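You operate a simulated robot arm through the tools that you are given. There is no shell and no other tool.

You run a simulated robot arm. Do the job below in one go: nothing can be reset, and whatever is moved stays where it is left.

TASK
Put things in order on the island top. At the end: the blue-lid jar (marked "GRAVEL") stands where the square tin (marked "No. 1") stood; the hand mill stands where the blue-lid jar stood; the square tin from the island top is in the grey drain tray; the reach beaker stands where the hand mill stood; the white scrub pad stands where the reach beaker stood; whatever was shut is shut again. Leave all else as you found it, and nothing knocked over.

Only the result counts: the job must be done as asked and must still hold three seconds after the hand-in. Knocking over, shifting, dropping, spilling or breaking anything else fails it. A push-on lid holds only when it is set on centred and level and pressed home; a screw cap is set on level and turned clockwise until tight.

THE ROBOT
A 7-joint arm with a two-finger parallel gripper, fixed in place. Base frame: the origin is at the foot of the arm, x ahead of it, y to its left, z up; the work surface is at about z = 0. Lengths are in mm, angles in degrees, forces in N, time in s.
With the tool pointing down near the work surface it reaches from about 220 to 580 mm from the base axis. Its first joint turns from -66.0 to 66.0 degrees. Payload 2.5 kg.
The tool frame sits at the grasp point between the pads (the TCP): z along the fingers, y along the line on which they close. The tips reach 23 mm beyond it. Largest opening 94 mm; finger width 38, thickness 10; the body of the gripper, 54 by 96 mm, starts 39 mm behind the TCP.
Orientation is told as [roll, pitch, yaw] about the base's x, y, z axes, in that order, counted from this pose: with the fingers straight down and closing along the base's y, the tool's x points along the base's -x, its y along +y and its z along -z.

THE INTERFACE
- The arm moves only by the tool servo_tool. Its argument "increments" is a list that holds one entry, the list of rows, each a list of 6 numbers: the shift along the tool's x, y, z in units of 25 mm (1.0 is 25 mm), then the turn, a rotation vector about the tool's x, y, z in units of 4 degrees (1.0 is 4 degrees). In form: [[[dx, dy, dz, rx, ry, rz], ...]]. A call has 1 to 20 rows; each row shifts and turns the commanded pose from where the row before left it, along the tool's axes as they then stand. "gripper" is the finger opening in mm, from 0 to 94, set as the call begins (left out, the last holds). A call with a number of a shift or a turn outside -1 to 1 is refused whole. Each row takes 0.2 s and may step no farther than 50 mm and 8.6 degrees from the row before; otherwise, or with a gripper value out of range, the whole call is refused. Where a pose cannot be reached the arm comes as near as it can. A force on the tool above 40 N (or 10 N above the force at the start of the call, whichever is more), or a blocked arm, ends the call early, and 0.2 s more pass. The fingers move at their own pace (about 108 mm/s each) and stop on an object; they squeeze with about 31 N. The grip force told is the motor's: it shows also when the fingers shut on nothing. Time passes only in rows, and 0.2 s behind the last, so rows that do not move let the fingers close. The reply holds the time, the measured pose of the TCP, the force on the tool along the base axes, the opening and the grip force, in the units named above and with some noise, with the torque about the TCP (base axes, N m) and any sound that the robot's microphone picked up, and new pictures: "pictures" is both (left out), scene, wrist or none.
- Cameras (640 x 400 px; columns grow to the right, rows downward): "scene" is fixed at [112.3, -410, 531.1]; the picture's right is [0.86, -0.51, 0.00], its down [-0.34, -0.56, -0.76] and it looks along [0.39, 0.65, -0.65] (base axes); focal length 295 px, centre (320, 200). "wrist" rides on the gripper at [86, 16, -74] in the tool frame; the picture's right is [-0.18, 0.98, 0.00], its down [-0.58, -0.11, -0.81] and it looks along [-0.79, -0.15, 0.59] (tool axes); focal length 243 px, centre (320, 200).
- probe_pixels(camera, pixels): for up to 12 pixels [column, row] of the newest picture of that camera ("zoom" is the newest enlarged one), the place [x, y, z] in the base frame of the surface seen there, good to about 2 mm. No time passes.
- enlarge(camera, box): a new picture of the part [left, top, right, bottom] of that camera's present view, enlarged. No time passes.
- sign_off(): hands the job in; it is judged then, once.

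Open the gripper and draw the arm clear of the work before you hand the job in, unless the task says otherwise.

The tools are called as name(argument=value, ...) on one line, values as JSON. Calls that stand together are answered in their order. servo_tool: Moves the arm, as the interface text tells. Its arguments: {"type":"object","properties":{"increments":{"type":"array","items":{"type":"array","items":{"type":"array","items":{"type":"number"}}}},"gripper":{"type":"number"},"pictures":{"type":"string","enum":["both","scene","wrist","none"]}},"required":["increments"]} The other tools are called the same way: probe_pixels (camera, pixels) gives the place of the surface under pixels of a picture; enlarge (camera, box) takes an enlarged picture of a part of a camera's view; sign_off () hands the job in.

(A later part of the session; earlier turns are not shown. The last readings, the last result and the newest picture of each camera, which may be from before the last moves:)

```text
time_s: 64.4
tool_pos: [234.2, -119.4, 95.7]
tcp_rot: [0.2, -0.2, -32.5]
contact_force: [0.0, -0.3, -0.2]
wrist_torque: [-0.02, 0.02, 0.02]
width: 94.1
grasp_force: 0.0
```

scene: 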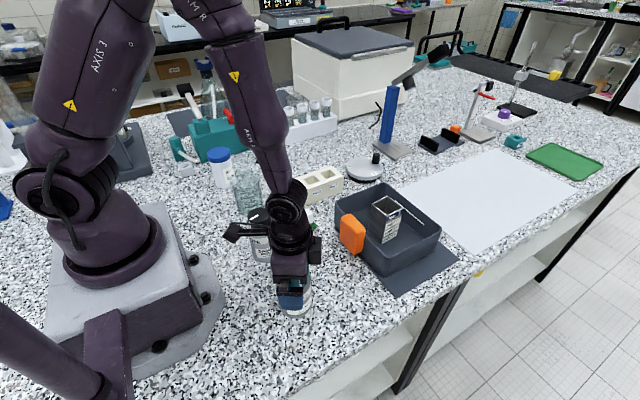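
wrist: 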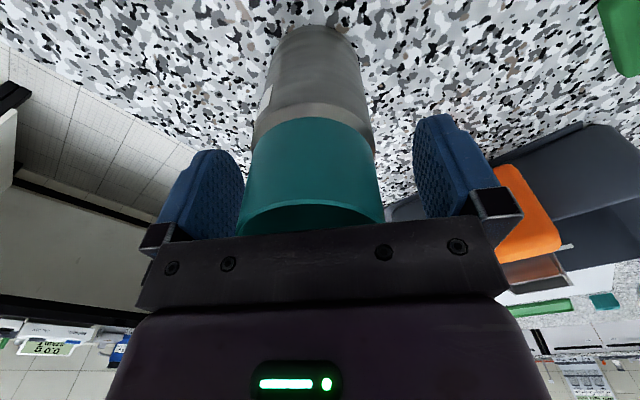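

The cup is between the fingers with the body shoulder below. I lower 2 mm more and close.

servo_tool(increments=[[[0, 0, 0.08, 0, 0, 0], [0, 0, 0, 0, 0, 0]]], pictures="none")

servo_tool(increments=[[[0, 0, 0, 0, 0, 0], [0, 0, 0, 0, 0, 0], [0, 0, 0, 0, 0, 0], [0, 0, 0, 0, 0, 0]]], gripper=0)

```text
time_s: 65.0
tool_pos: [232.4, -119.3, 93.1]
tcp_rot: [0.2, -0.1, -32.5]
contact_force: [1.1, 0.3, -0.4]
wrist_torque: [-0.01, -0.02, -0.01]
width: 94.0
grasp_force: 0.1
```

```text
time_s: 66.0
tool_pos: [233.0, -120.0, 94.0]
tcp_rot: [0.1, -0.1, -32.5]
contact_force: [-0.8, -0.5, 1.0]
wrist_torque: [-0.04, 0.06, 0.01]
width: 60.4
grasp_force: 31.4
```

scene: 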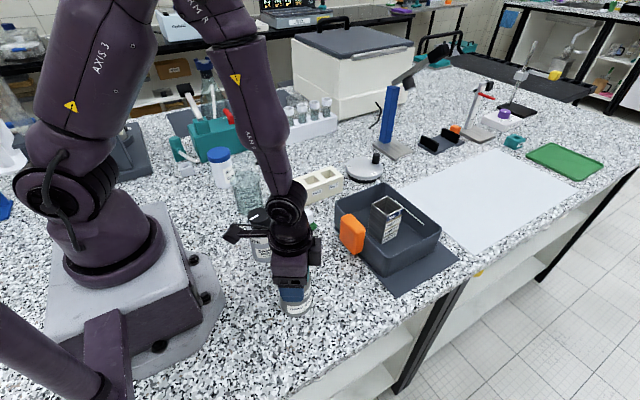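
wrist: 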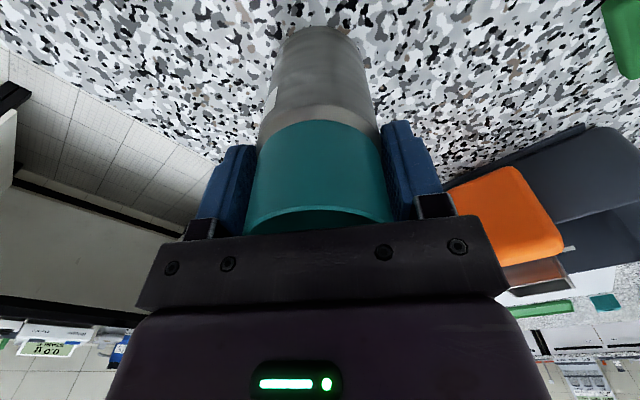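

Width 60.4 mm means the grey body is gripped. I lift slowly 10 mm and check for slip.

servo_tool(increments=[[[0, 0, -0.06, 0, 0, 0], [0, 0, -0.08, 0, 0, 0], [0, 0, -0.1, 0, 0, 0], [0, 0, -0.12, 0, 0, 0], [0, 0, 0, 0, 0, 0]]])

```text
time_s: 67.2
tool_pos: [232.7, -118.8, 104.0]
tcp_rot: [0.2, -0.1, -32.4]
contact_force: [0.5, 0.4, -5.1]
wrist_torque: [-0.04, 0.02, 0.01]
width: 60.5
grasp_force: 30.5
```

scene: 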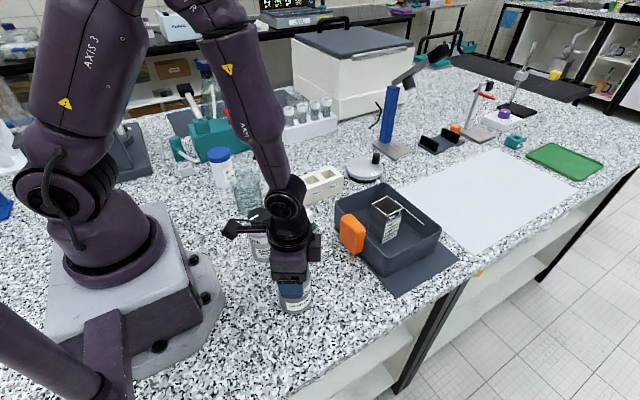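
wrist: 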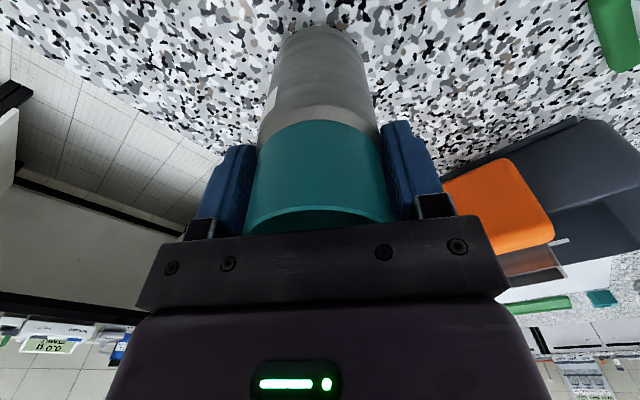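

Mill lifted with ~5 N load and no slip. I raise it 150 mm more, then carry it toward the jar's old spot.

servo_tool(increments=[[[0, 0, -0.3, 0, 0, 0], [0, 0, -0.5, 0, 0, 0], [0, 0, -0.6, 0, 0, 0], [0, 0, -0.6, 0, 0, 0], [0, 0, -0.6, 0, 0, 0], [0, 0, -0.6, 0, 0, 0], [0, 0, -0.6, 0, 0, 0], [0, 0, -0.6, 0, 0, 0], [0, 0, -0.6, 0, 0, 0], [0, 0, -0.5, 0, 0, 0], [0, 0, -0.3, 0, 0, 0], [0, 0, 0, 0, 0, 0]]])

```text
time_s: 69.8
tool_pos: [231.0, -117.4, 248.5]
tcp_rot: [0.2, -0.1, -32.4]
contact_force: [0.7, 0.1, -5.3]
wrist_torque: [0.03, 0.03, -0.01]
width: 60.6
grasp_force: 31.4
```

scene: 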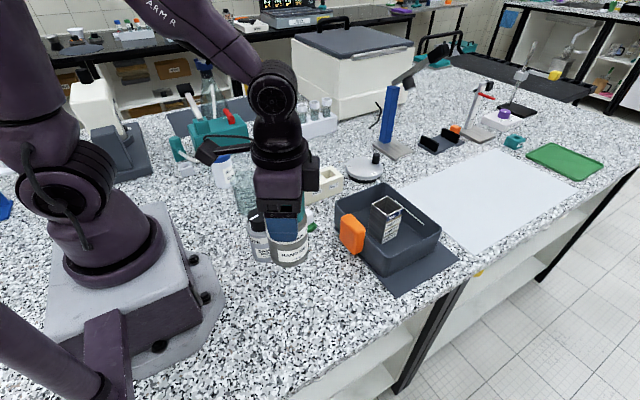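
wrist: 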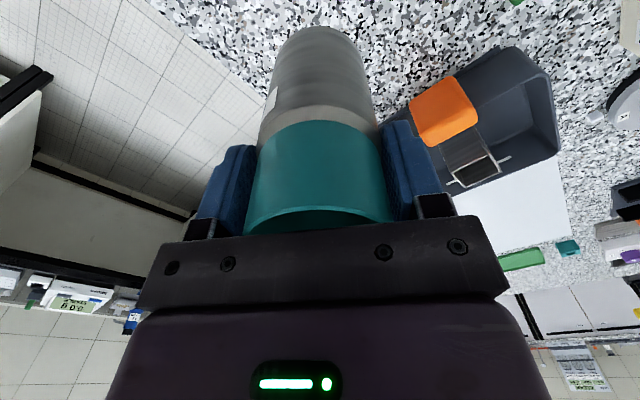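

Held firmly. I carry it over at this height (mill base ≈155), in two legs.

servo_tool(increments=[[[0.05, 0.45, 0, 0, 0, 0], [0.094, 0.9, 0, 0, 0, 0], [0.094, 0.9, 0, 0, 0, 0], [0.094, 0.9, 0, 0, 0, 0], [0.094, 0.9, 0, 0, 0, 0], [0.094, 0.9, 0, 0, 0, 0], [0.094, 0.9, 0, 0, 0, 0], [0.094, 0.9, 0, 0, 0, 0], [0.094, 0.9, 0, 0, 0, 0], [0.094, 0.9, 0, 0, 0, 0], [0.094, 0.9, 0, 0, 0, 0], [0.05, 0.45, 0, 0, 0, 0], [0, 0, 0, 0, 0, 0]]])

```text
time_s: 72.6
tool_pos: [341.9, 104.2, 249.5]
tcp_rot: [0.2, -0.1, -32.4]
contact_force: [-0.5, 0.2, -5.5]
wrist_torque: [0.02, -0.01, -0.04]
width: 60.3
grasp_force: 31.2
```

scene: 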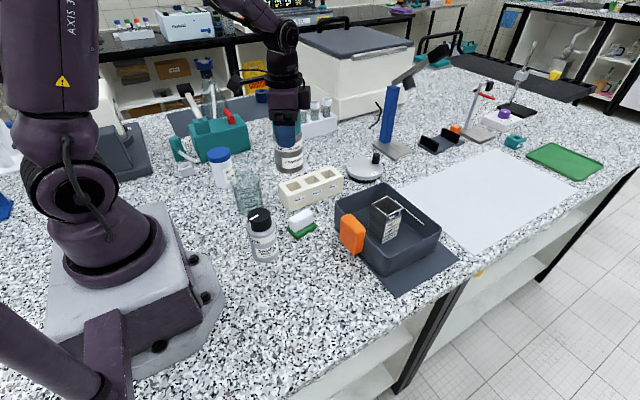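
wrist: 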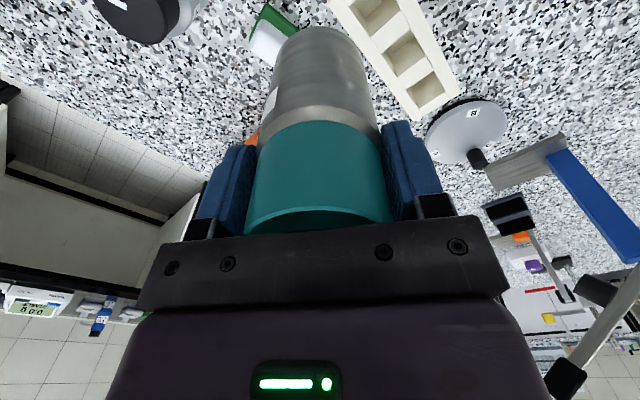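

On course. Second leg to above the jar's old spot.

servo_tool(increments=[[[0.04, 0.45, 0, 0, 0, 0], [0.081, 0.92, 0, 0, 0, 0], [0.081, 0.92, 0, 0, 0, 0], [0.081, 0.92, 0, 0, 0, 0], [0.081, 0.92, 0, 0, 0, 0], [0.081, 0.92, 0, 0, 0, 0], [0.081, 0.92, 0, 0, 0, 0], [0.081, 0.92, 0, 0, 0, 0], [0.081, 0.92, 0, 0, 0, 0], [0.081, 0.92, 0, 0, 0, 0], [0.081, 0.92, 0, 0, 0, 0], [0.04, 0.44, 0, 0, 0, 0], [0, 0, 0, 0, 0, 0]]])

```text
time_s: 75.4
tool_pos: [458.9, 327.5, 249.5]
tcp_rot: [0.1, -0.1, -32.5]
contact_force: [-0.1, -0.5, -4.4]
wrist_torque: [-0.01, 0.0, 0.01]
width: 60.3
grasp_force: 30.7
```

scene: 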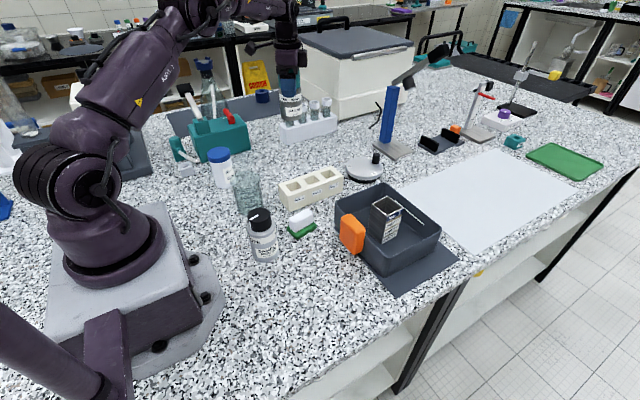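
wrist: 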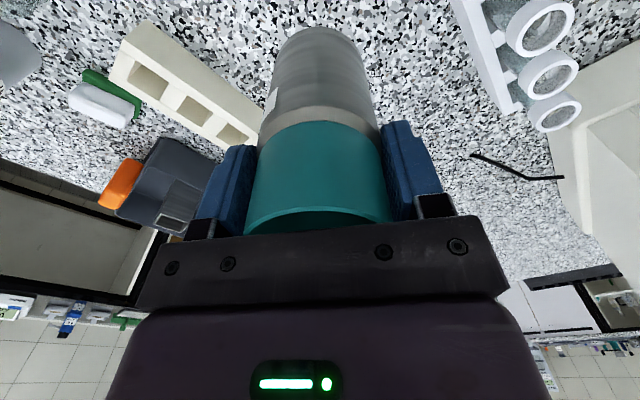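

Above the spot. I probe the rack's near edge and the mill to confirm clearance and exact mill axis.

probe_pixels(camera="wrist", pixels=[[470, 30], [500, 105], [515, 80], [320, 30], [285, 60], [355, 55], [318, 150], [262, 150], [375, 140], [260, 60], [300, 128], [450, 100]])

```text
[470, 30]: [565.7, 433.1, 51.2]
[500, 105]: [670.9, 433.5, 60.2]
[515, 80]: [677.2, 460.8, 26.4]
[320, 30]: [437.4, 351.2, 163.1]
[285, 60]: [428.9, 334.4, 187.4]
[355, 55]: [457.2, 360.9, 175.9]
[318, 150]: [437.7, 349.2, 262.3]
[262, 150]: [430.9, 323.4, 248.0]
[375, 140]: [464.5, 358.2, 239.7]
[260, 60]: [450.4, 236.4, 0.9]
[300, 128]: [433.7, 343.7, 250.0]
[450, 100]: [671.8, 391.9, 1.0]
```

Rack is clear; mill axis ≈(458,330.5). I lower to about 8 mm above the table.

servo_tool(increments=[[[0, 0, 0.4, 0, 0, 0], [0, 0, 0.65, 0, 0, 0], [0, 0, 0.65, 0, 0, 0], [0, 0, 0.65, 0, 0, 0], [0, 0, 0.65, 0, 0, 0], [0, 0, 0.65, 0, 0, 0], [0, 0, 0.65, 0, 0, 0], [0, 0, 0.65, 0, 0, 0], [0, 0, 0.6, 0, 0, 0], [0, 0, 0.4, 0, 0, 0], [0, 0, 0, 0, 0, 0]]], pictures="scene")

```text
time_s: 77.8
tool_pos: [460.8, 329.6, 101.5]
tcp_rot: [0.3, -0.1, -32.5]
contact_force: [-0.6, -0.2, -4.9]
wrist_torque: [-0.01, -0.01, 0.03]
width: 60.9
grasp_force: 30.8
```

scene: 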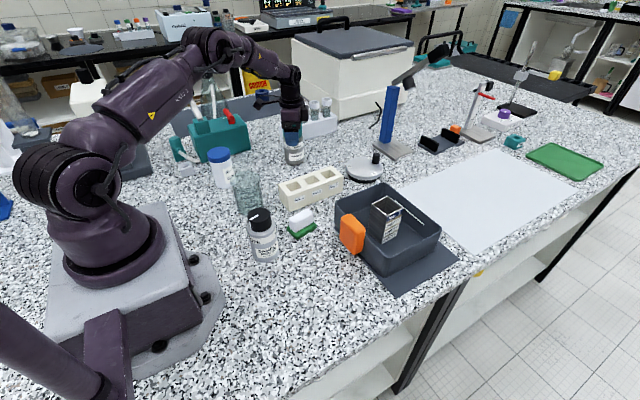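

About 8 mm to go. I lower 5 mm, then step by 1 mm watching the force.

servo_tool(increments=[[[0.05, -0.03, 0.1, 0, 0, 0], [0, 0, 0.1, 0, 0, 0], [0, 0, 0, 0, 0, 0]]], pictures="none")

servo_tool(increments=[[[0, 0, 0.04, 0, 0, 0], [0, 0, 0, 0, 0, 0]]], pictures="none")

servo_tool(increments=[[[0, 0, 0.04, 0, 0, 0], [0, 0, 0, 0, 0, 0]]], pictures="none")

```text
time_s: 78.6
tool_pos: [458.0, 329.0, 97.3]
tcp_rot: [0.2, -0.1, -32.5]
contact_force: [0.3, 0.5, -5.0]
wrist_torque: [-0.01, 0.01, -0.01]
width: 60.5
grasp_force: 30.7
```

```text
time_s: 79.2
tool_pos: [457.8, 329.8, 93.8]
tcp_rot: [0.2, -0.1, -32.5]
contact_force: [0.1, 0.2, -4.7]
wrist_torque: [-0.01, -0.02, 0.01]
width: 60.6
grasp_force: 31.6
```

```text
time_s: 79.8
tool_pos: [457.2, 329.6, 94.0]
tcp_rot: [0.1, -0.1, -32.4]
contact_force: [-0.3, -0.1, -4.9]
wrist_torque: [-0.03, -0.05, -0.02]
width: 60.6
grasp_force: 31.4
```

Not touching yet (force still −4.9 N). I continue in 1 mm steps.

servo_tool(increments=[[[0, 0, 0.04, 0, 0, 0], [0, 0, 0, 0, 0, 0]]], pictures="none")

servo_tool(increments=[[[0, 0, 0.04, 0, 0, 0], [0, 0, 0, 0, 0, 0]]], pictures="none")

```text
time_s: 80.4
tool_pos: [459.0, 331.0, 94.3]
tcp_rot: [0.2, -0.1, -32.5]
contact_force: [-5.4, -0.9, 6.8]
wrist_torque: [-0.46, 0.45, -0.16]
width: 60.5
grasp_force: 31.4
```

```text
time_s: 81.0
tool_pos: [459.5, 330.2, 94.0]
tcp_rot: [0.3, -0.1, -32.6]
contact_force: [-9.8, -5.0, 19.0]
wrist_torque: [-0.25, 0.61, -0.06]
width: 60.4
grasp_force: 31.2
```

Touchdown (19 N). I back up 1 mm and open the fingers.

servo_tool(increments=[[[0, 0, -0.04, 0, 0, 0], [0, 0, 0, 0, 0, 0]]], pictures="none")

servo_tool(increments=[[[0, 0, 0, 0, 0, 0], [0, 0, 0, 0, 0, 0], [0, 0, 0, 0, 0, 0]]], gripper=92)

```text
time_s: 81.6
tool_pos: [459.0, 329.7, 93.4]
tcp_rot: [0.4, -0.1, -32.4]
contact_force: [-4.3, 2.0, 13.9]
wrist_torque: [-0.16, 0.28, -0.11]
width: 60.8
grasp_force: 31.2
```

```text
time_s: 82.4
tool_pos: [458.6, 328.3, 92.9]
tcp_rot: [0.1, -0.1, -32.5]
contact_force: [0.7, 1.3, -0.6]
wrist_torque: [-0.01, 0.0, 0.02]
width: 91.8
grasp_force: 0.0
```

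scene: 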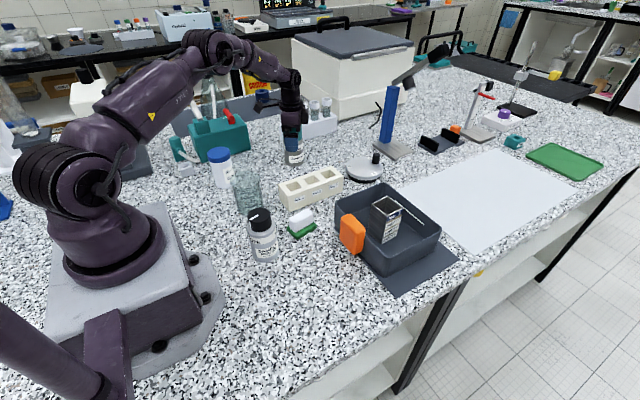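
wrist: 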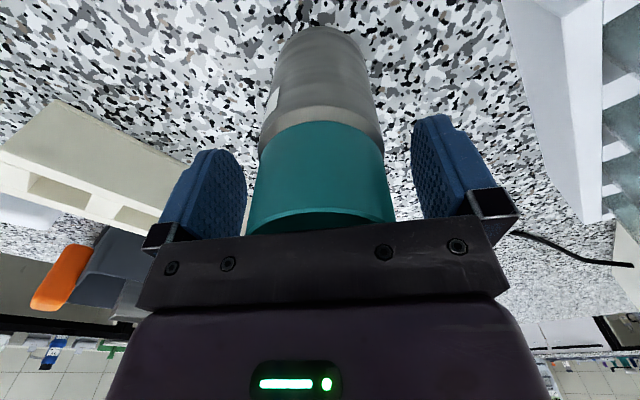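

Mill released and standing. I raise 150 mm, then move over toward the beaker (≈(255,190)).

servo_tool(increments=[[[0, 0, -0.4, 0, 0, 0], [0, 0, -0.8, 0, 0, 0], [0, 0, -0.8, 0, 0, 0], [0, 0, -0.8, 0, 0, 0], [0, 0, -0.8, 0, 0, 0], [0, 0, -0.8, 0, 0, 0], [0, 0, -0.8, 0, 0, 0], [0, 0, -0.8, 0, 0, 0], [0.389, -0.904, 0, 0, 0, 0], [0.389, -0.904, 0, 0, 0, 0], [0.389, -0.904, 0, 0, 0, 0], [0.389, -0.904, 0, 0, 0, 0], [0.389, -0.904, 0, 0, 0, 0], [0.389, -0.904, 0, 0, 0, 0], [0.389, -0.904, 0, 0, 0, 0], [0.389, -0.904, 0, 0, 0, 0], [0.389, -0.904, 0, 0, 0, 0], [0.389, -0.904, 0, 0, 0, 0], [0, 0, 0, 0, 0, 0]]], gripper=94)

```text
time_s: 86.4
tool_pos: [254.4, 190.2, 243.0]
tcp_rot: [0.2, 0.0, -32.4]
contact_force: [0.5, -0.3, 0.2]
wrist_torque: [0.02, -0.03, 0.0]
width: 94.1
grasp_force: 0.1
```

scene: 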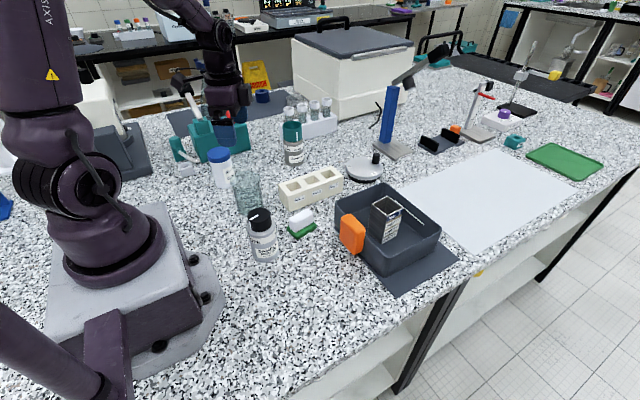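
wrist: 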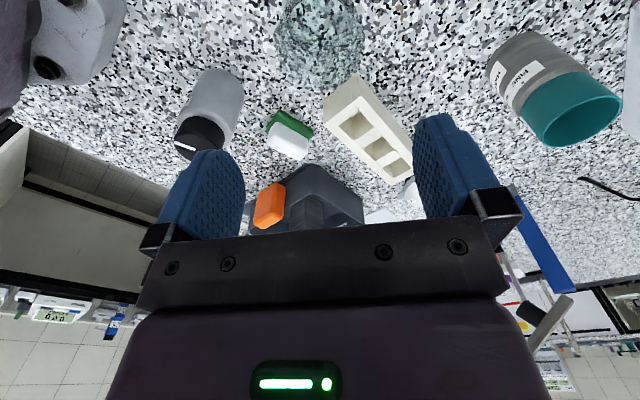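

The beaker is at (320,40) in the wrist view, mill standing at (560,90). I enlarge the beaker to see rim and spout.

enlarge(camera="wrist", box=[260, 0, 380, 110])

enlarge(camera="scene", box=[220, 160, 280, 220])

```text
3.64 times, centred on (320, 55) of wrist
```

zoom: 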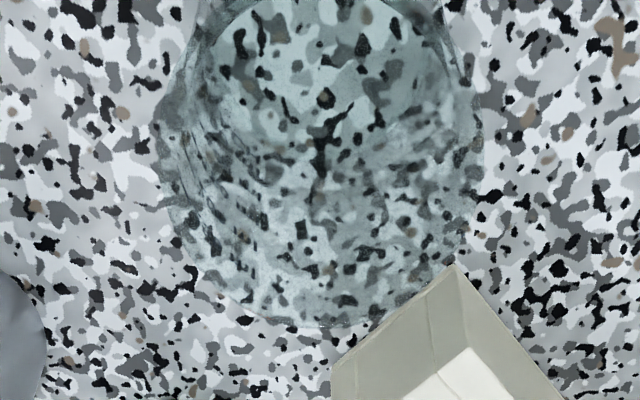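

```text
6.67 times, centred on (250, 190) of scene
```

zoom: 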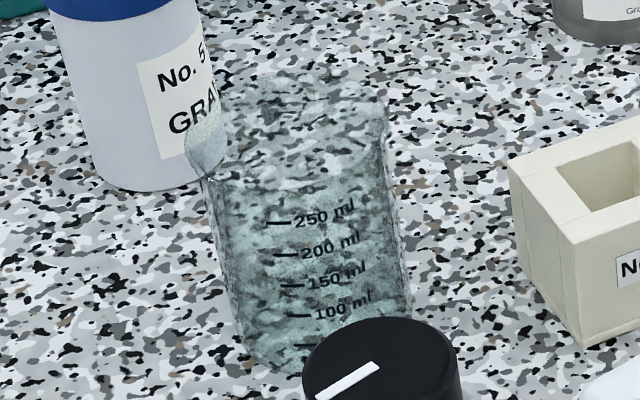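

The spout points roughly toward −x, away from the closing axis (57°/237°). The projected rim model (centre (254.5,190), R 36, z 102) matches the view. I descend in two stages, first to z≈120.

servo_tool(increments=[[[0, 0, 0.6, 0, 0, 0], [0, 0, 0.7, 0, 0, 0], [0, 0, 0.7, 0, 0, 0], [0, 0, 0.7, 0, 0, 0], [0, 0, 0.7, 0, 0, 0], [0, 0, 0.7, 0, 0, 0], [0, 0, 0.7, 0, 0, 0], [0, 0, 0.12, 0, 0, 0], [0, 0, 0, 0, 0, 0]]])

```text
time_s: 88.4
tool_pos: [253.0, 190.2, 118.8]
tcp_rot: [0.1, -0.1, -32.5]
contact_force: [-0.4, -0.3, -0.2]
wrist_torque: [0.01, 0.01, 0.06]
width: 94.0
grasp_force: 0.0
```

scene: 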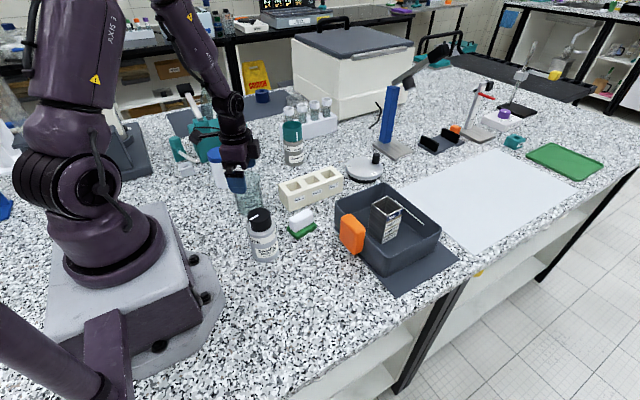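
wrist: 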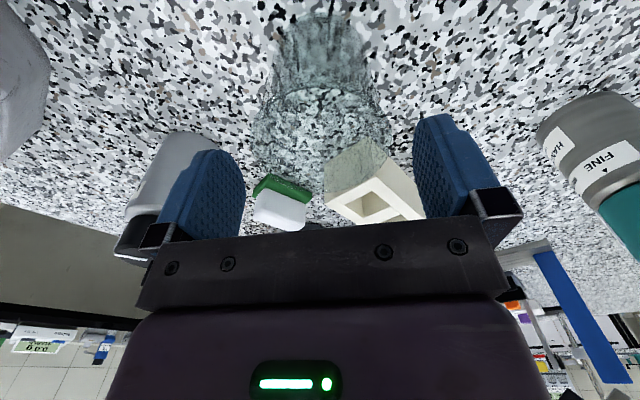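

enlarge(camera="wrist", box=[225, 0, 425, 210])

enlarge(camera="scene", box=[205, 130, 295, 220])

```text
1.90 times, centred on (325, 105) of wrist
```

zoom: 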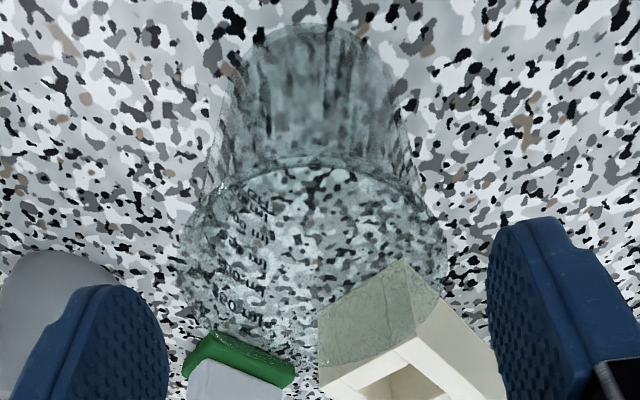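

```text
4.44 times, centred on (250, 175) of scene
```

zoom: 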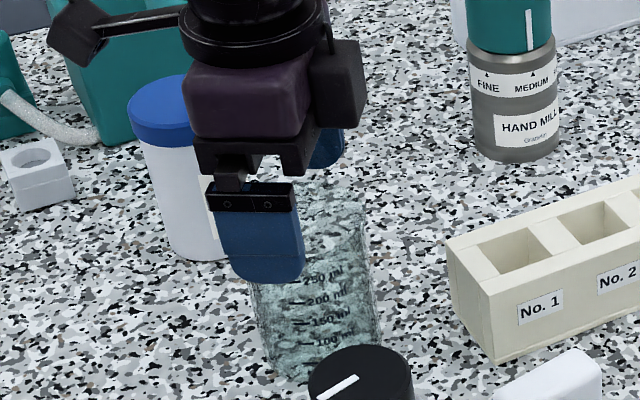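

The rim is centred between the fingers (offset ≈1 mm), rim radius ≈35.5. I descend to TCP z≈72.

servo_tool(increments=[[[0, 0.04, 0.4, 0, 0, 0], [0, 0, 0.4, 0, 0, 0], [0, 0, 0.4, 0, 0, 0], [0, 0, 0.4, 0, 0, 0], [0, 0, 0.27, 0, 0, 0], [0, 0, 0, 0, 0, 0]]])

```text
time_s: 89.8
tool_pos: [256.5, 191.0, 71.9]
tcp_rot: [0.2, -0.1, -32.5]
contact_force: [0.2, 0.2, 0.2]
wrist_torque: [-0.01, -0.02, -0.03]
width: 94.0
grasp_force: 0.0
```

scene: 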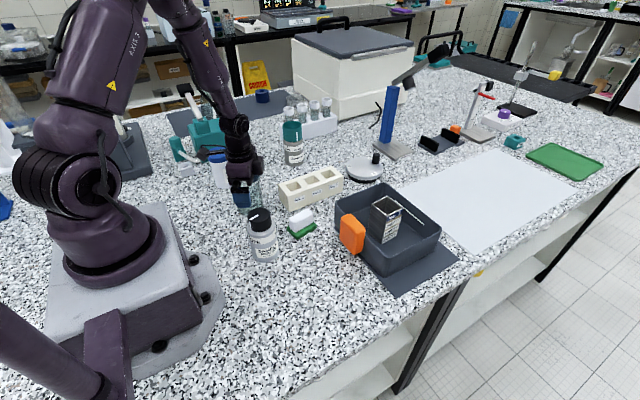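
wrist: 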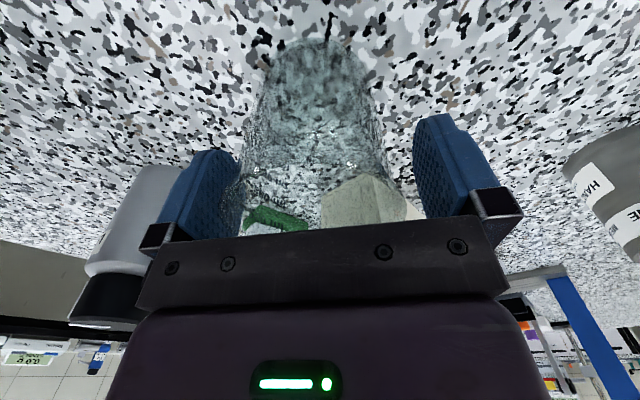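

The beaker stands between the open fingers. I close on it.

servo_tool(increments=[[[0, 0, 0, 0, 0, 0], [0, 0, 0, 0, 0, 0], [0, 0, 0, 0, 0, 0], [0, 0, 0, 0, 0, 0]]], gripper=0)

```text
time_s: 90.8
tool_pos: [257.6, 191.1, 72.6]
tcp_rot: [0.2, -0.1, -32.5]
contact_force: [0.0, -0.4, 3.6]
wrist_torque: [-0.22, 0.11, 0.01]
width: 70.3
grasp_force: 30.5
```

scene: 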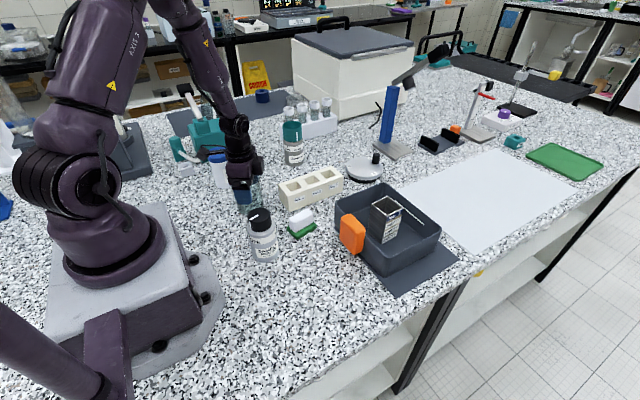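
wrist: 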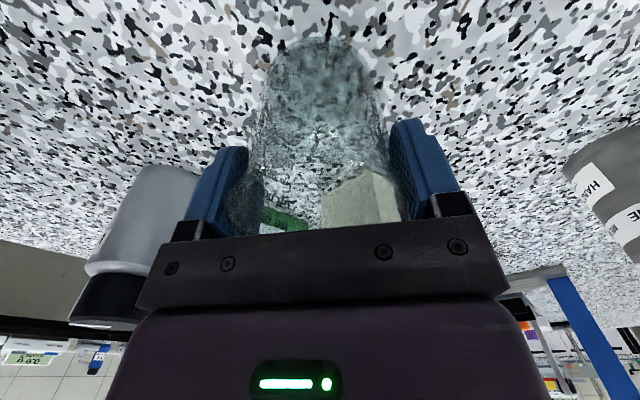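

Closed at 70.3 mm (rim). I lift slowly 10 mm and check.

servo_tool(increments=[[[0, 0, -0.05, 0, 0, 0], [0, 0, -0.07, 0, 0, 0], [0, 0, -0.1, 0, 0, 0], [0, 0, -0.1, 0, 0, 0], [0, 0, -0.1, 0, 0, 0], [0, 0, 0, 0, 0, 0]]])

enlarge(camera="scene", box=[205, 130, 295, 220])

```text
time_s: 92.2
tool_pos: [256.0, 190.0, 83.6]
tcp_rot: [0.1, -0.2, -32.5]
contact_force: [-1.0, -0.1, -2.0]
wrist_torque: [0.0, 0.03, -0.01]
width: 70.4
grasp_force: 30.9
```

scene: 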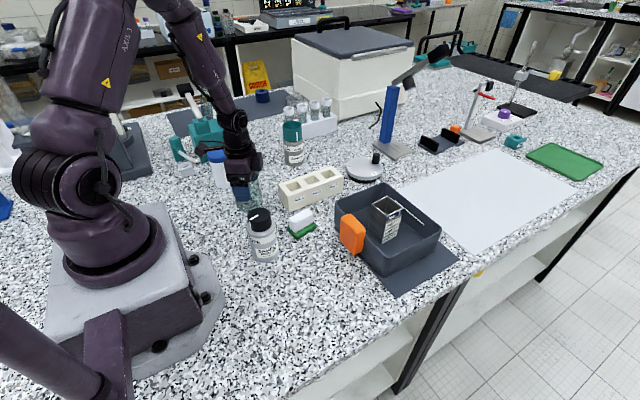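
wrist: 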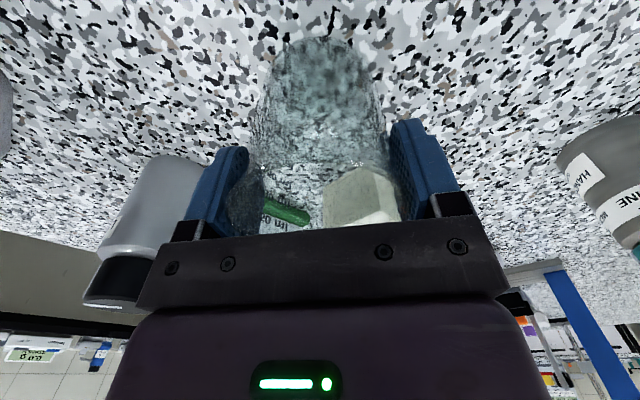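

```text
4.44 times, centred on (250, 175) of scene
```

zoom: 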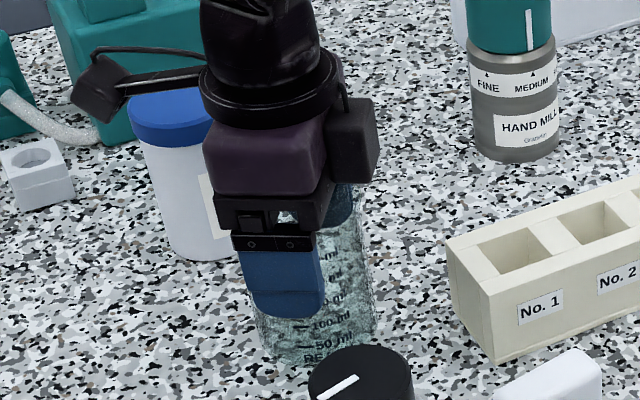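

Lifted; the beaker (its label "REACH…" now visible) came along with ~2 N. I raise it 140 mm.

servo_tool(increments=[[[0, 0, -0.25, 0, 0, 0], [0, 0, -0.5, 0, 0, 0], [0, 0, -0.6, 0, 0, 0], [0, 0, -0.6, 0, 0, 0], [0, 0, -0.6, 0, 0, 0], [0, 0, -0.6, 0, 0, 0], [0, 0, -0.6, 0, 0, 0], [0, 0, -0.6, 0, 0, 0], [0, 0, -0.6, 0, 0, 0], [0, 0, -0.4, 0, 0, 0], [0, 0, -0.25, 0, 0, 0], [0, 0, 0, 0, 0, 0]]])

```text
time_s: 94.8
tool_pos: [256.6, 192.7, 222.4]
tcp_rot: [0.2, 0.0, -32.5]
contact_force: [0.2, -0.2, -0.7]
wrist_torque: [0.02, 0.03, 0.01]
width: 70.3
grasp_force: 30.9
```

scene: 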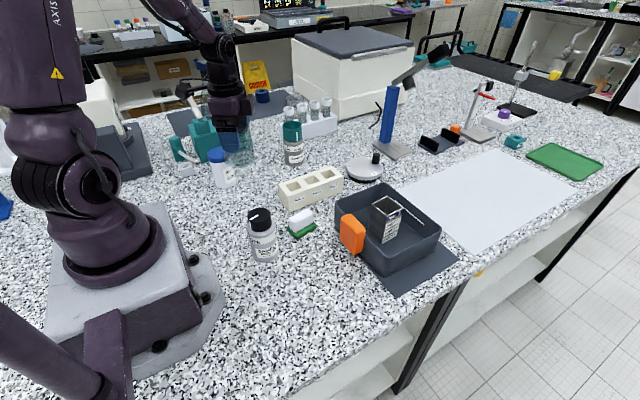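
wrist: 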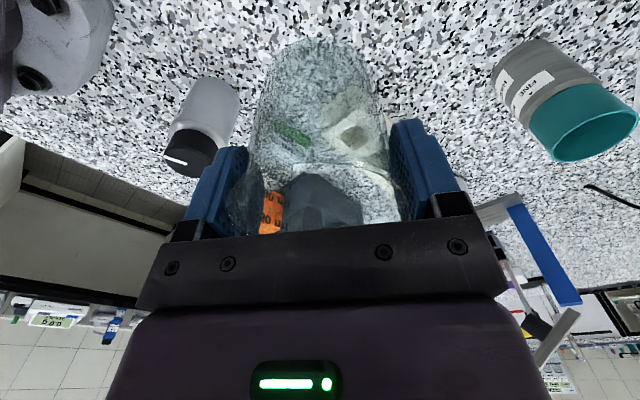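

Beaker held steady and upright (base ≈150, above the press). I carry it outward around the press toward the mill's old spot.

servo_tool(increments=[[[-0.3, -0.26, 0, 0, 0, 0], [-0.6, -0.53, 0, 0, 0, 0], [-0.674, -0.594, 0, 0, 0, 0], [-0.674, -0.594, 0, 0, 0, 0], [-0.674, -0.594, 0, 0, 0, 0], [-0.674, -0.594, 0, 0, 0, 0], [-0.6, -0.594, 0, 0, 0, 0], [-0.4, -0.55, 0, 0, 0, 0], [-0.2, -0.6, 0, 0, 0, 0], [-0.12, -0.756, 0, 0, 0, 0], [-0.12, -0.756, 0, 0, 0, 0], [-0.12, -0.756, 0, 0, 0, 0], [-0.12, -0.756, 0, 0, 0, 0], [-0.12, -0.756, 0, 0, 0, 0], [-0.12, -0.756, 0, 0, 0, 0], [-0.1, -0.6, 0, 0, 0, 0], [-0.08, -0.4, 0, 0, 0, 0], [0, 0, 0, 0, 0, 0]]])

```text
time_s: 98.6
tool_pos: [234.0, -106.5, 223.7]
tcp_rot: [0.1, -0.2, -32.5]
contact_force: [-0.2, -0.1, -1.2]
wrist_torque: [-0.01, -0.01, 0.0]
width: 70.8
grasp_force: 30.9
```

scene: 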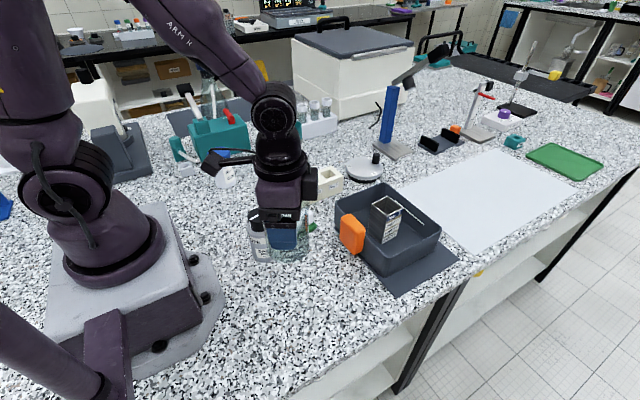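
wrist: 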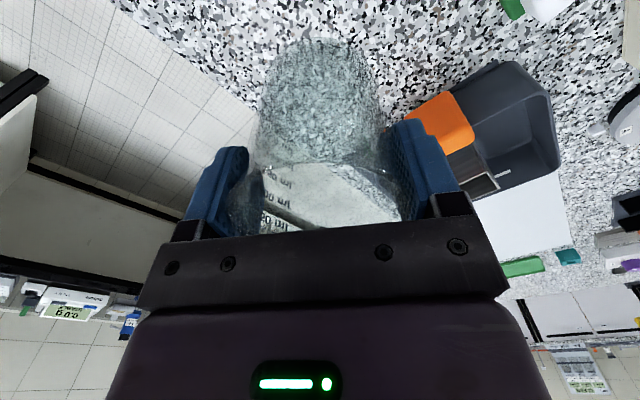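

Need a further 11 mm in −y. I correct and lower to about 8 mm above the table.

servo_tool(increments=[[[-0.088, -0.217, 0, 0, 0, 0], [-0.088, -0.217, 0, 0, 0, 0], [0, 0, 0.3, 0, 0, 0], [0, 0, 0.6, 0, 0, 0], [0, 0, 0.65, 0, 0, 0], [0, 0, 0.65, 0, 0, 0], [0, 0, 0.65, 0, 0, 0], [0, 0, 0.65, 0, 0, 0], [0, 0, 0.65, 0, 0, 0], [0, 0, 0.65, 0, 0, 0], [0, 0, 0.5, 0, 0, 0], [0, 0, 0.4, 0, 0, 0], [0, 0, 0, 0, 0, 0]]])

```text
time_s: 101.4
tool_pos: [234.3, -117.2, 79.5]
tcp_rot: [0.1, -0.1, -32.4]
contact_force: [-1.0, 0.7, -1.5]
wrist_torque: [-0.01, 0.0, 0.0]
width: 70.2
grasp_force: 31.0
```

scene: 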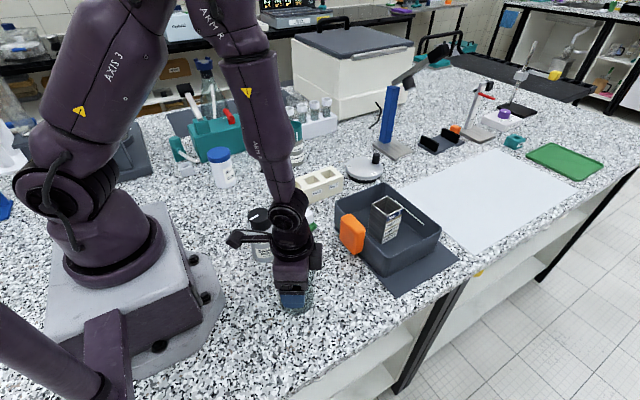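
wrist: 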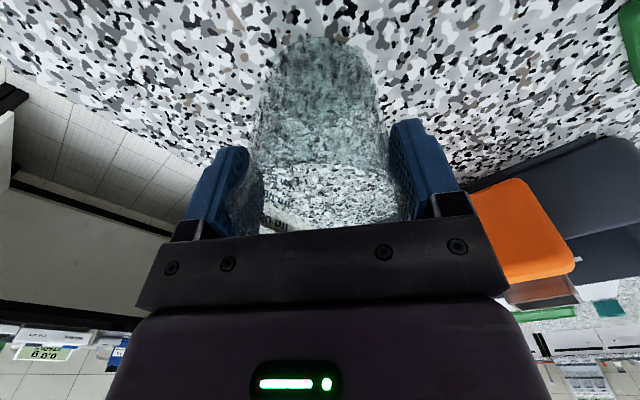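

At z≈79.5. I lower 4 mm and then 1 mm at a time until touch.

servo_tool(increments=[[[0.03, -0.02, 0.08, 0, 0, 0], [0, 0, 0.08, 0, 0, 0], [0, 0, 0, 0, 0, 0]]], pictures="none")

servo_tool(increments=[[[0, 0, 0.04, 0, 0, 0], [0, 0, 0, 0, 0, 0]]], pictures="none")

servo_tool(increments=[[[0, 0, 0.04, 0, 0, 0], [0, 0, 0, 0, 0, 0]]], pictures="none")

```text
time_s: 102.2
tool_pos: [232.2, -117.5, 75.8]
tcp_rot: [0.3, -0.2, -32.6]
contact_force: [1.3, -0.2, -1.8]
wrist_torque: [0.01, -0.01, 0.0]
width: 70.5
grasp_force: 31.6
```

```text
time_s: 102.8
tool_pos: [232.1, -116.9, 72.6]
tcp_rot: [0.1, 0.0, -32.5]
contact_force: [0.5, 0.5, -0.5]
wrist_torque: [0.01, 0.02, 0.03]
width: 70.5
grasp_force: 31.5
```

```text
time_s: 103.4
tool_pos: [233.0, -115.8, 72.9]
tcp_rot: [0.2, -0.1, -32.5]
contact_force: [0.4, -0.5, -0.6]
wrist_torque: [0.01, 0.04, 0.02]
width: 70.3
grasp_force: 30.5
```

Still hanging. Continue by 1 mm steps.

servo_tool(increments=[[[0, -0.03, 0.04, 0, 0, 0], [0, 0, 0, 0, 0, 0]]], pictures="none")

servo_tool(increments=[[[0, 0, 0.03, 0, 0, 0], [0, 0, 0, 0, 0, 0]]], pictures="none")

```text
time_s: 104.0
tool_pos: [232.9, -115.8, 71.2]
tcp_rot: [0.2, -0.2, -32.5]
contact_force: [1.1, 4.2, 20.4]
wrist_torque: [-0.26, 0.28, -0.07]
width: 70.7
grasp_force: 31.3
```

```text
time_s: 104.6
tool_pos: [232.6, -118.1, 71.5]
tcp_rot: [0.2, -0.2, -32.5]
contact_force: [3.9, 1.6, 8.0]
wrist_torque: [-0.15, -0.09, 0.08]
width: 70.5
grasp_force: 31.0
```

Touchdown (force positive). I open the fingers to release the beaker.

servo_tool(increments=[[[0, 0, 0, 0, 0, 0], [0, 0, 0, 0, 0, 0], [0, 0, 0, 0, 0, 0]]], gripper=94)

enlarge(camera="scene", box=[235, 220, 345, 325])

```text
time_s: 105.4
tool_pos: [232.0, -117.2, 71.0]
tcp_rot: [0.2, -0.1, -32.5]
contact_force: [0.5, -0.5, -0.7]
wrist_torque: [0.04, -0.01, 0.0]
width: 93.8
grasp_force: 0.0
```

scene: 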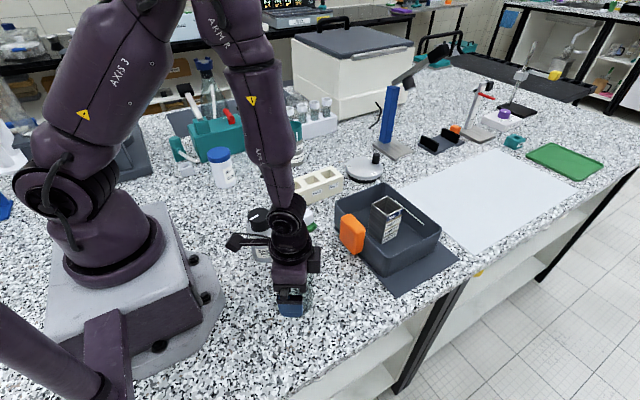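
wrist: 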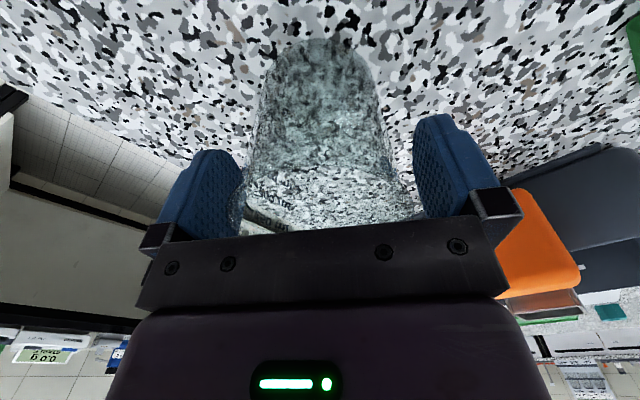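

```text
3.81 times, centred on (290, 272) of scene
```

zoom: 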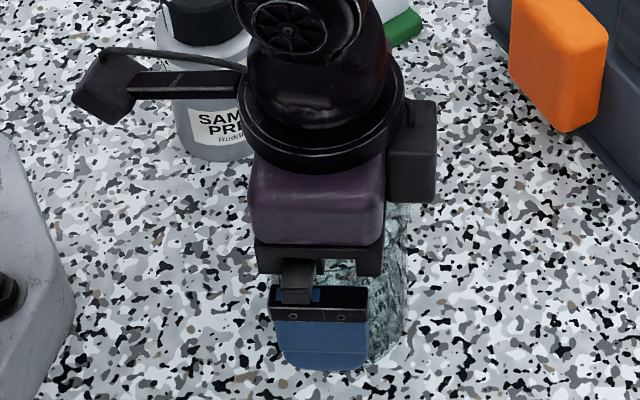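

Released. I raise straight up out of the beaker's way.

servo_tool(increments=[[[0, 0, -0.2, 0, 0, 0], [0, 0, -0.5, 0, 0, 0], [0, 0, -0.8, 0, 0, 0], [0, 0, -0.8, 0, 0, 0], [0, 0, -0.8, 0, 0, 0], [0, 0, -0.8, 0, 0, 0], [0, 0, -0.8, 0, 0, 0], [0, 0, -0.8, 0, 0, 0], [0, 0, 0, 0, 0, 0]]])

```text
time_s: 107.4
tool_pos: [231.4, -113.6, 211.7]
tcp_rot: [0.2, -0.1, -32.6]
contact_force: [-0.6, -0.4, 0.4]
wrist_torque: [0.02, -0.02, -0.01]
width: 94.2
grasp_force: 0.1
```

scene: 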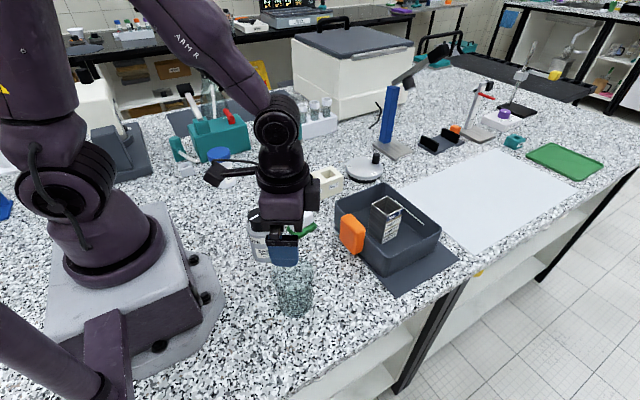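
wrist: 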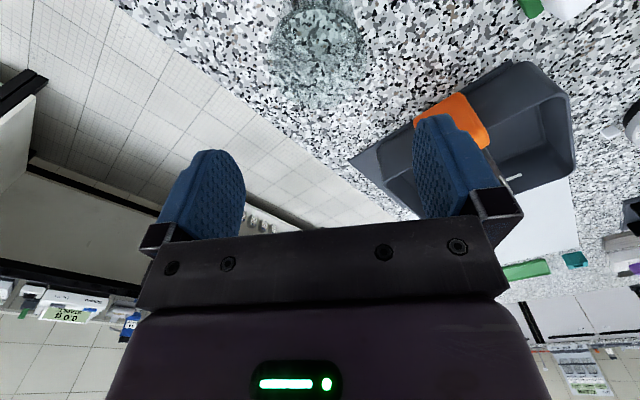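

Beaker stands in the mill's old place. Next the pad: I move above (336,47) and yaw to about +10° to match its long axis.

servo_tool(increments=[[[0, 0.851, -0.05, 0, 0, 0], [0, 0.851, -0.05, 0, 0, 0], [0, 0.851, -0.05, 0, 0, 0], [0, 0.851, -0.05, 0, 0, 0], [0, 0.851, -0.05, 0, 0, 0], [0, 0.851, -0.05, 0, 0, 0], [0, 0.851, -0.05, 0, 0, 0], [0, 0.851, 0, 0, 0, 0], [-0.06, 0.851, 0, 0, 0, 0], [0, 0, 0, 0, 0, -0.968], [0, 0, 0, 0, 0, -0.968], [0, 0, 0, 0, 0, -0.968], [0, 0, 0, 0, 0, -0.968], [0, 0, 0, 0, 0, -0.968], [0, 0, 0, 0, 0, -0.968], [0, 0, 0, 0, 0, -0.968], [0, 0, 0, 0, 0, -0.968], [0, 0, 0, 0, 0, -0.968], [0, 0, 0, 0, 0, -0.968], [0, 0, 0, 0, 0, -0.968]]])

```text
time_s: 111.6
tool_pos: [335.8, 43.2, 219.2]
tcp_rot: [0.2, -0.2, 10.3]
contact_force: [0.1, -0.5, -0.3]
wrist_torque: [-0.02, -0.01, -0.02]
width: 94.2
grasp_force: 0.1
```

scene: 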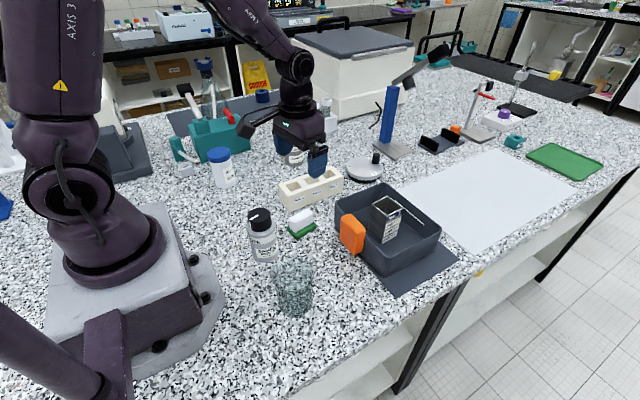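
wrist: 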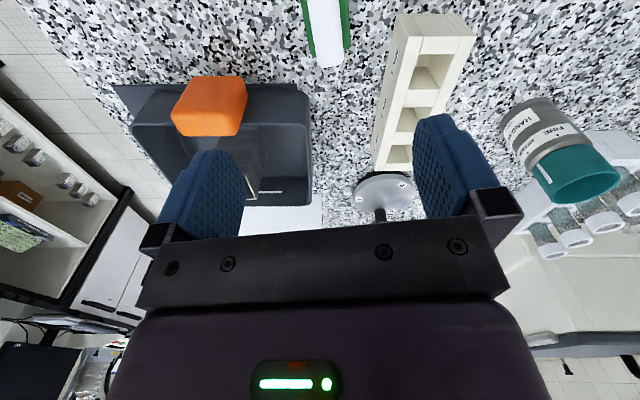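

The pad shows at (325,30), partly cut off. I lower 70 mm to see it better.

servo_tool(increments=[[[0, 0, 0.6, 0, 0, 0], [0, 0, 0.8, 0, 0, 0], [0, 0, 0.8, 0, 0, 0], [0, 0, 0.6, 0, 0, 0], [0, 0, 0, 0, 0, 0]]])

enlarge(camera="wrist", box=[260, 0, 380, 120])

```text
time_s: 112.8
tool_pos: [336.4, 43.0, 148.3]
tcp_rot: [-0.1, -0.2, 10.1]
contact_force: [-0.1, -0.1, 0.0]
wrist_torque: [0.0, -0.04, -0.01]
width: 94.0
grasp_force: 0.0
```

scene: 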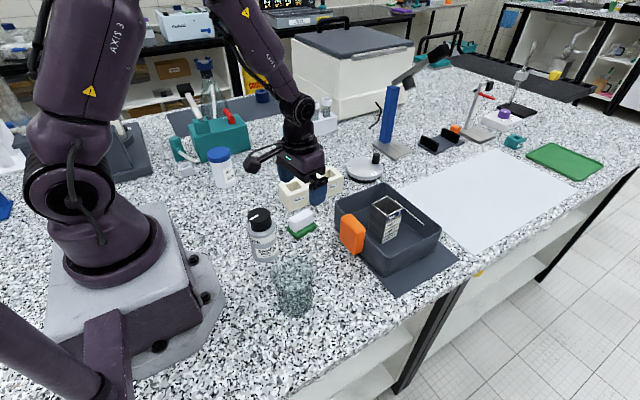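
wrist: 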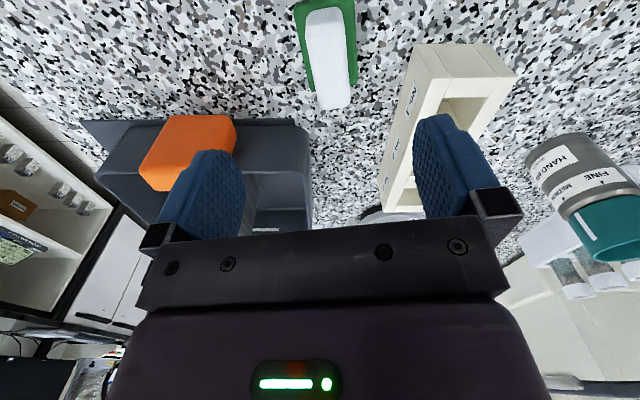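

```text
3.33 times, centred on (320, 60) of wrist
```

zoom: 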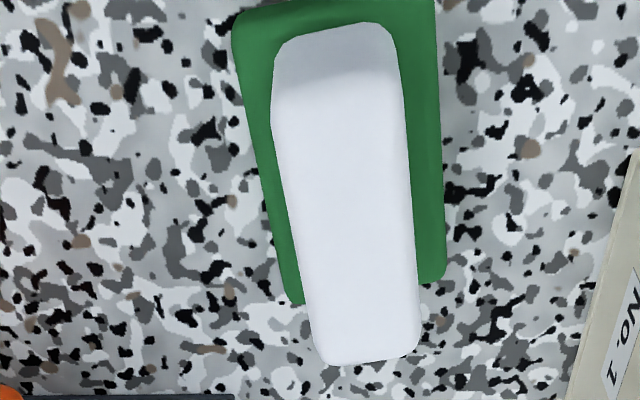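

I probe the white pad's top face corners and the green base in this zoom.

probe_pixels(camera="zoom", pixels=[[278, 120], [400, 110], [322, 350], [415, 335], [345, 220], [288, 180], [405, 180], [308, 290], [414, 280], [242, 60], [435, 60], [437, 270]])

probe_pixels(camera="zoom", pixels=[[295, 298], [250, 20], [335, 95], [370, 355], [350, 50], [260, 200], [430, 200], [290, 280], [100, 200], [520, 200]])

```text
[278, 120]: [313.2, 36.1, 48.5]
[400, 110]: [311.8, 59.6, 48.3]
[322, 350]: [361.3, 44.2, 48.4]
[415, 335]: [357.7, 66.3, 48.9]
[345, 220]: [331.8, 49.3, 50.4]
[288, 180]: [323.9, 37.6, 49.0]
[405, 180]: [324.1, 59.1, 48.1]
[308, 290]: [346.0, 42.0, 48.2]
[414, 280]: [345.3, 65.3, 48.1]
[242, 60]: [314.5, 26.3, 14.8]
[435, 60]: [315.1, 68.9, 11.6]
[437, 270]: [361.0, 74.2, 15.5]
```

```text
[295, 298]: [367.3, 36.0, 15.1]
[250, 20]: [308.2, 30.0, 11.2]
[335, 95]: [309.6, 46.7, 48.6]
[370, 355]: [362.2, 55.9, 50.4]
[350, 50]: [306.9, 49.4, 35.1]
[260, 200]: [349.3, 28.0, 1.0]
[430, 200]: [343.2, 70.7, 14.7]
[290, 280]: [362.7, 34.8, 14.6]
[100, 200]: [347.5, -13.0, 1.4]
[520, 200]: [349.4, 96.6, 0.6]
```

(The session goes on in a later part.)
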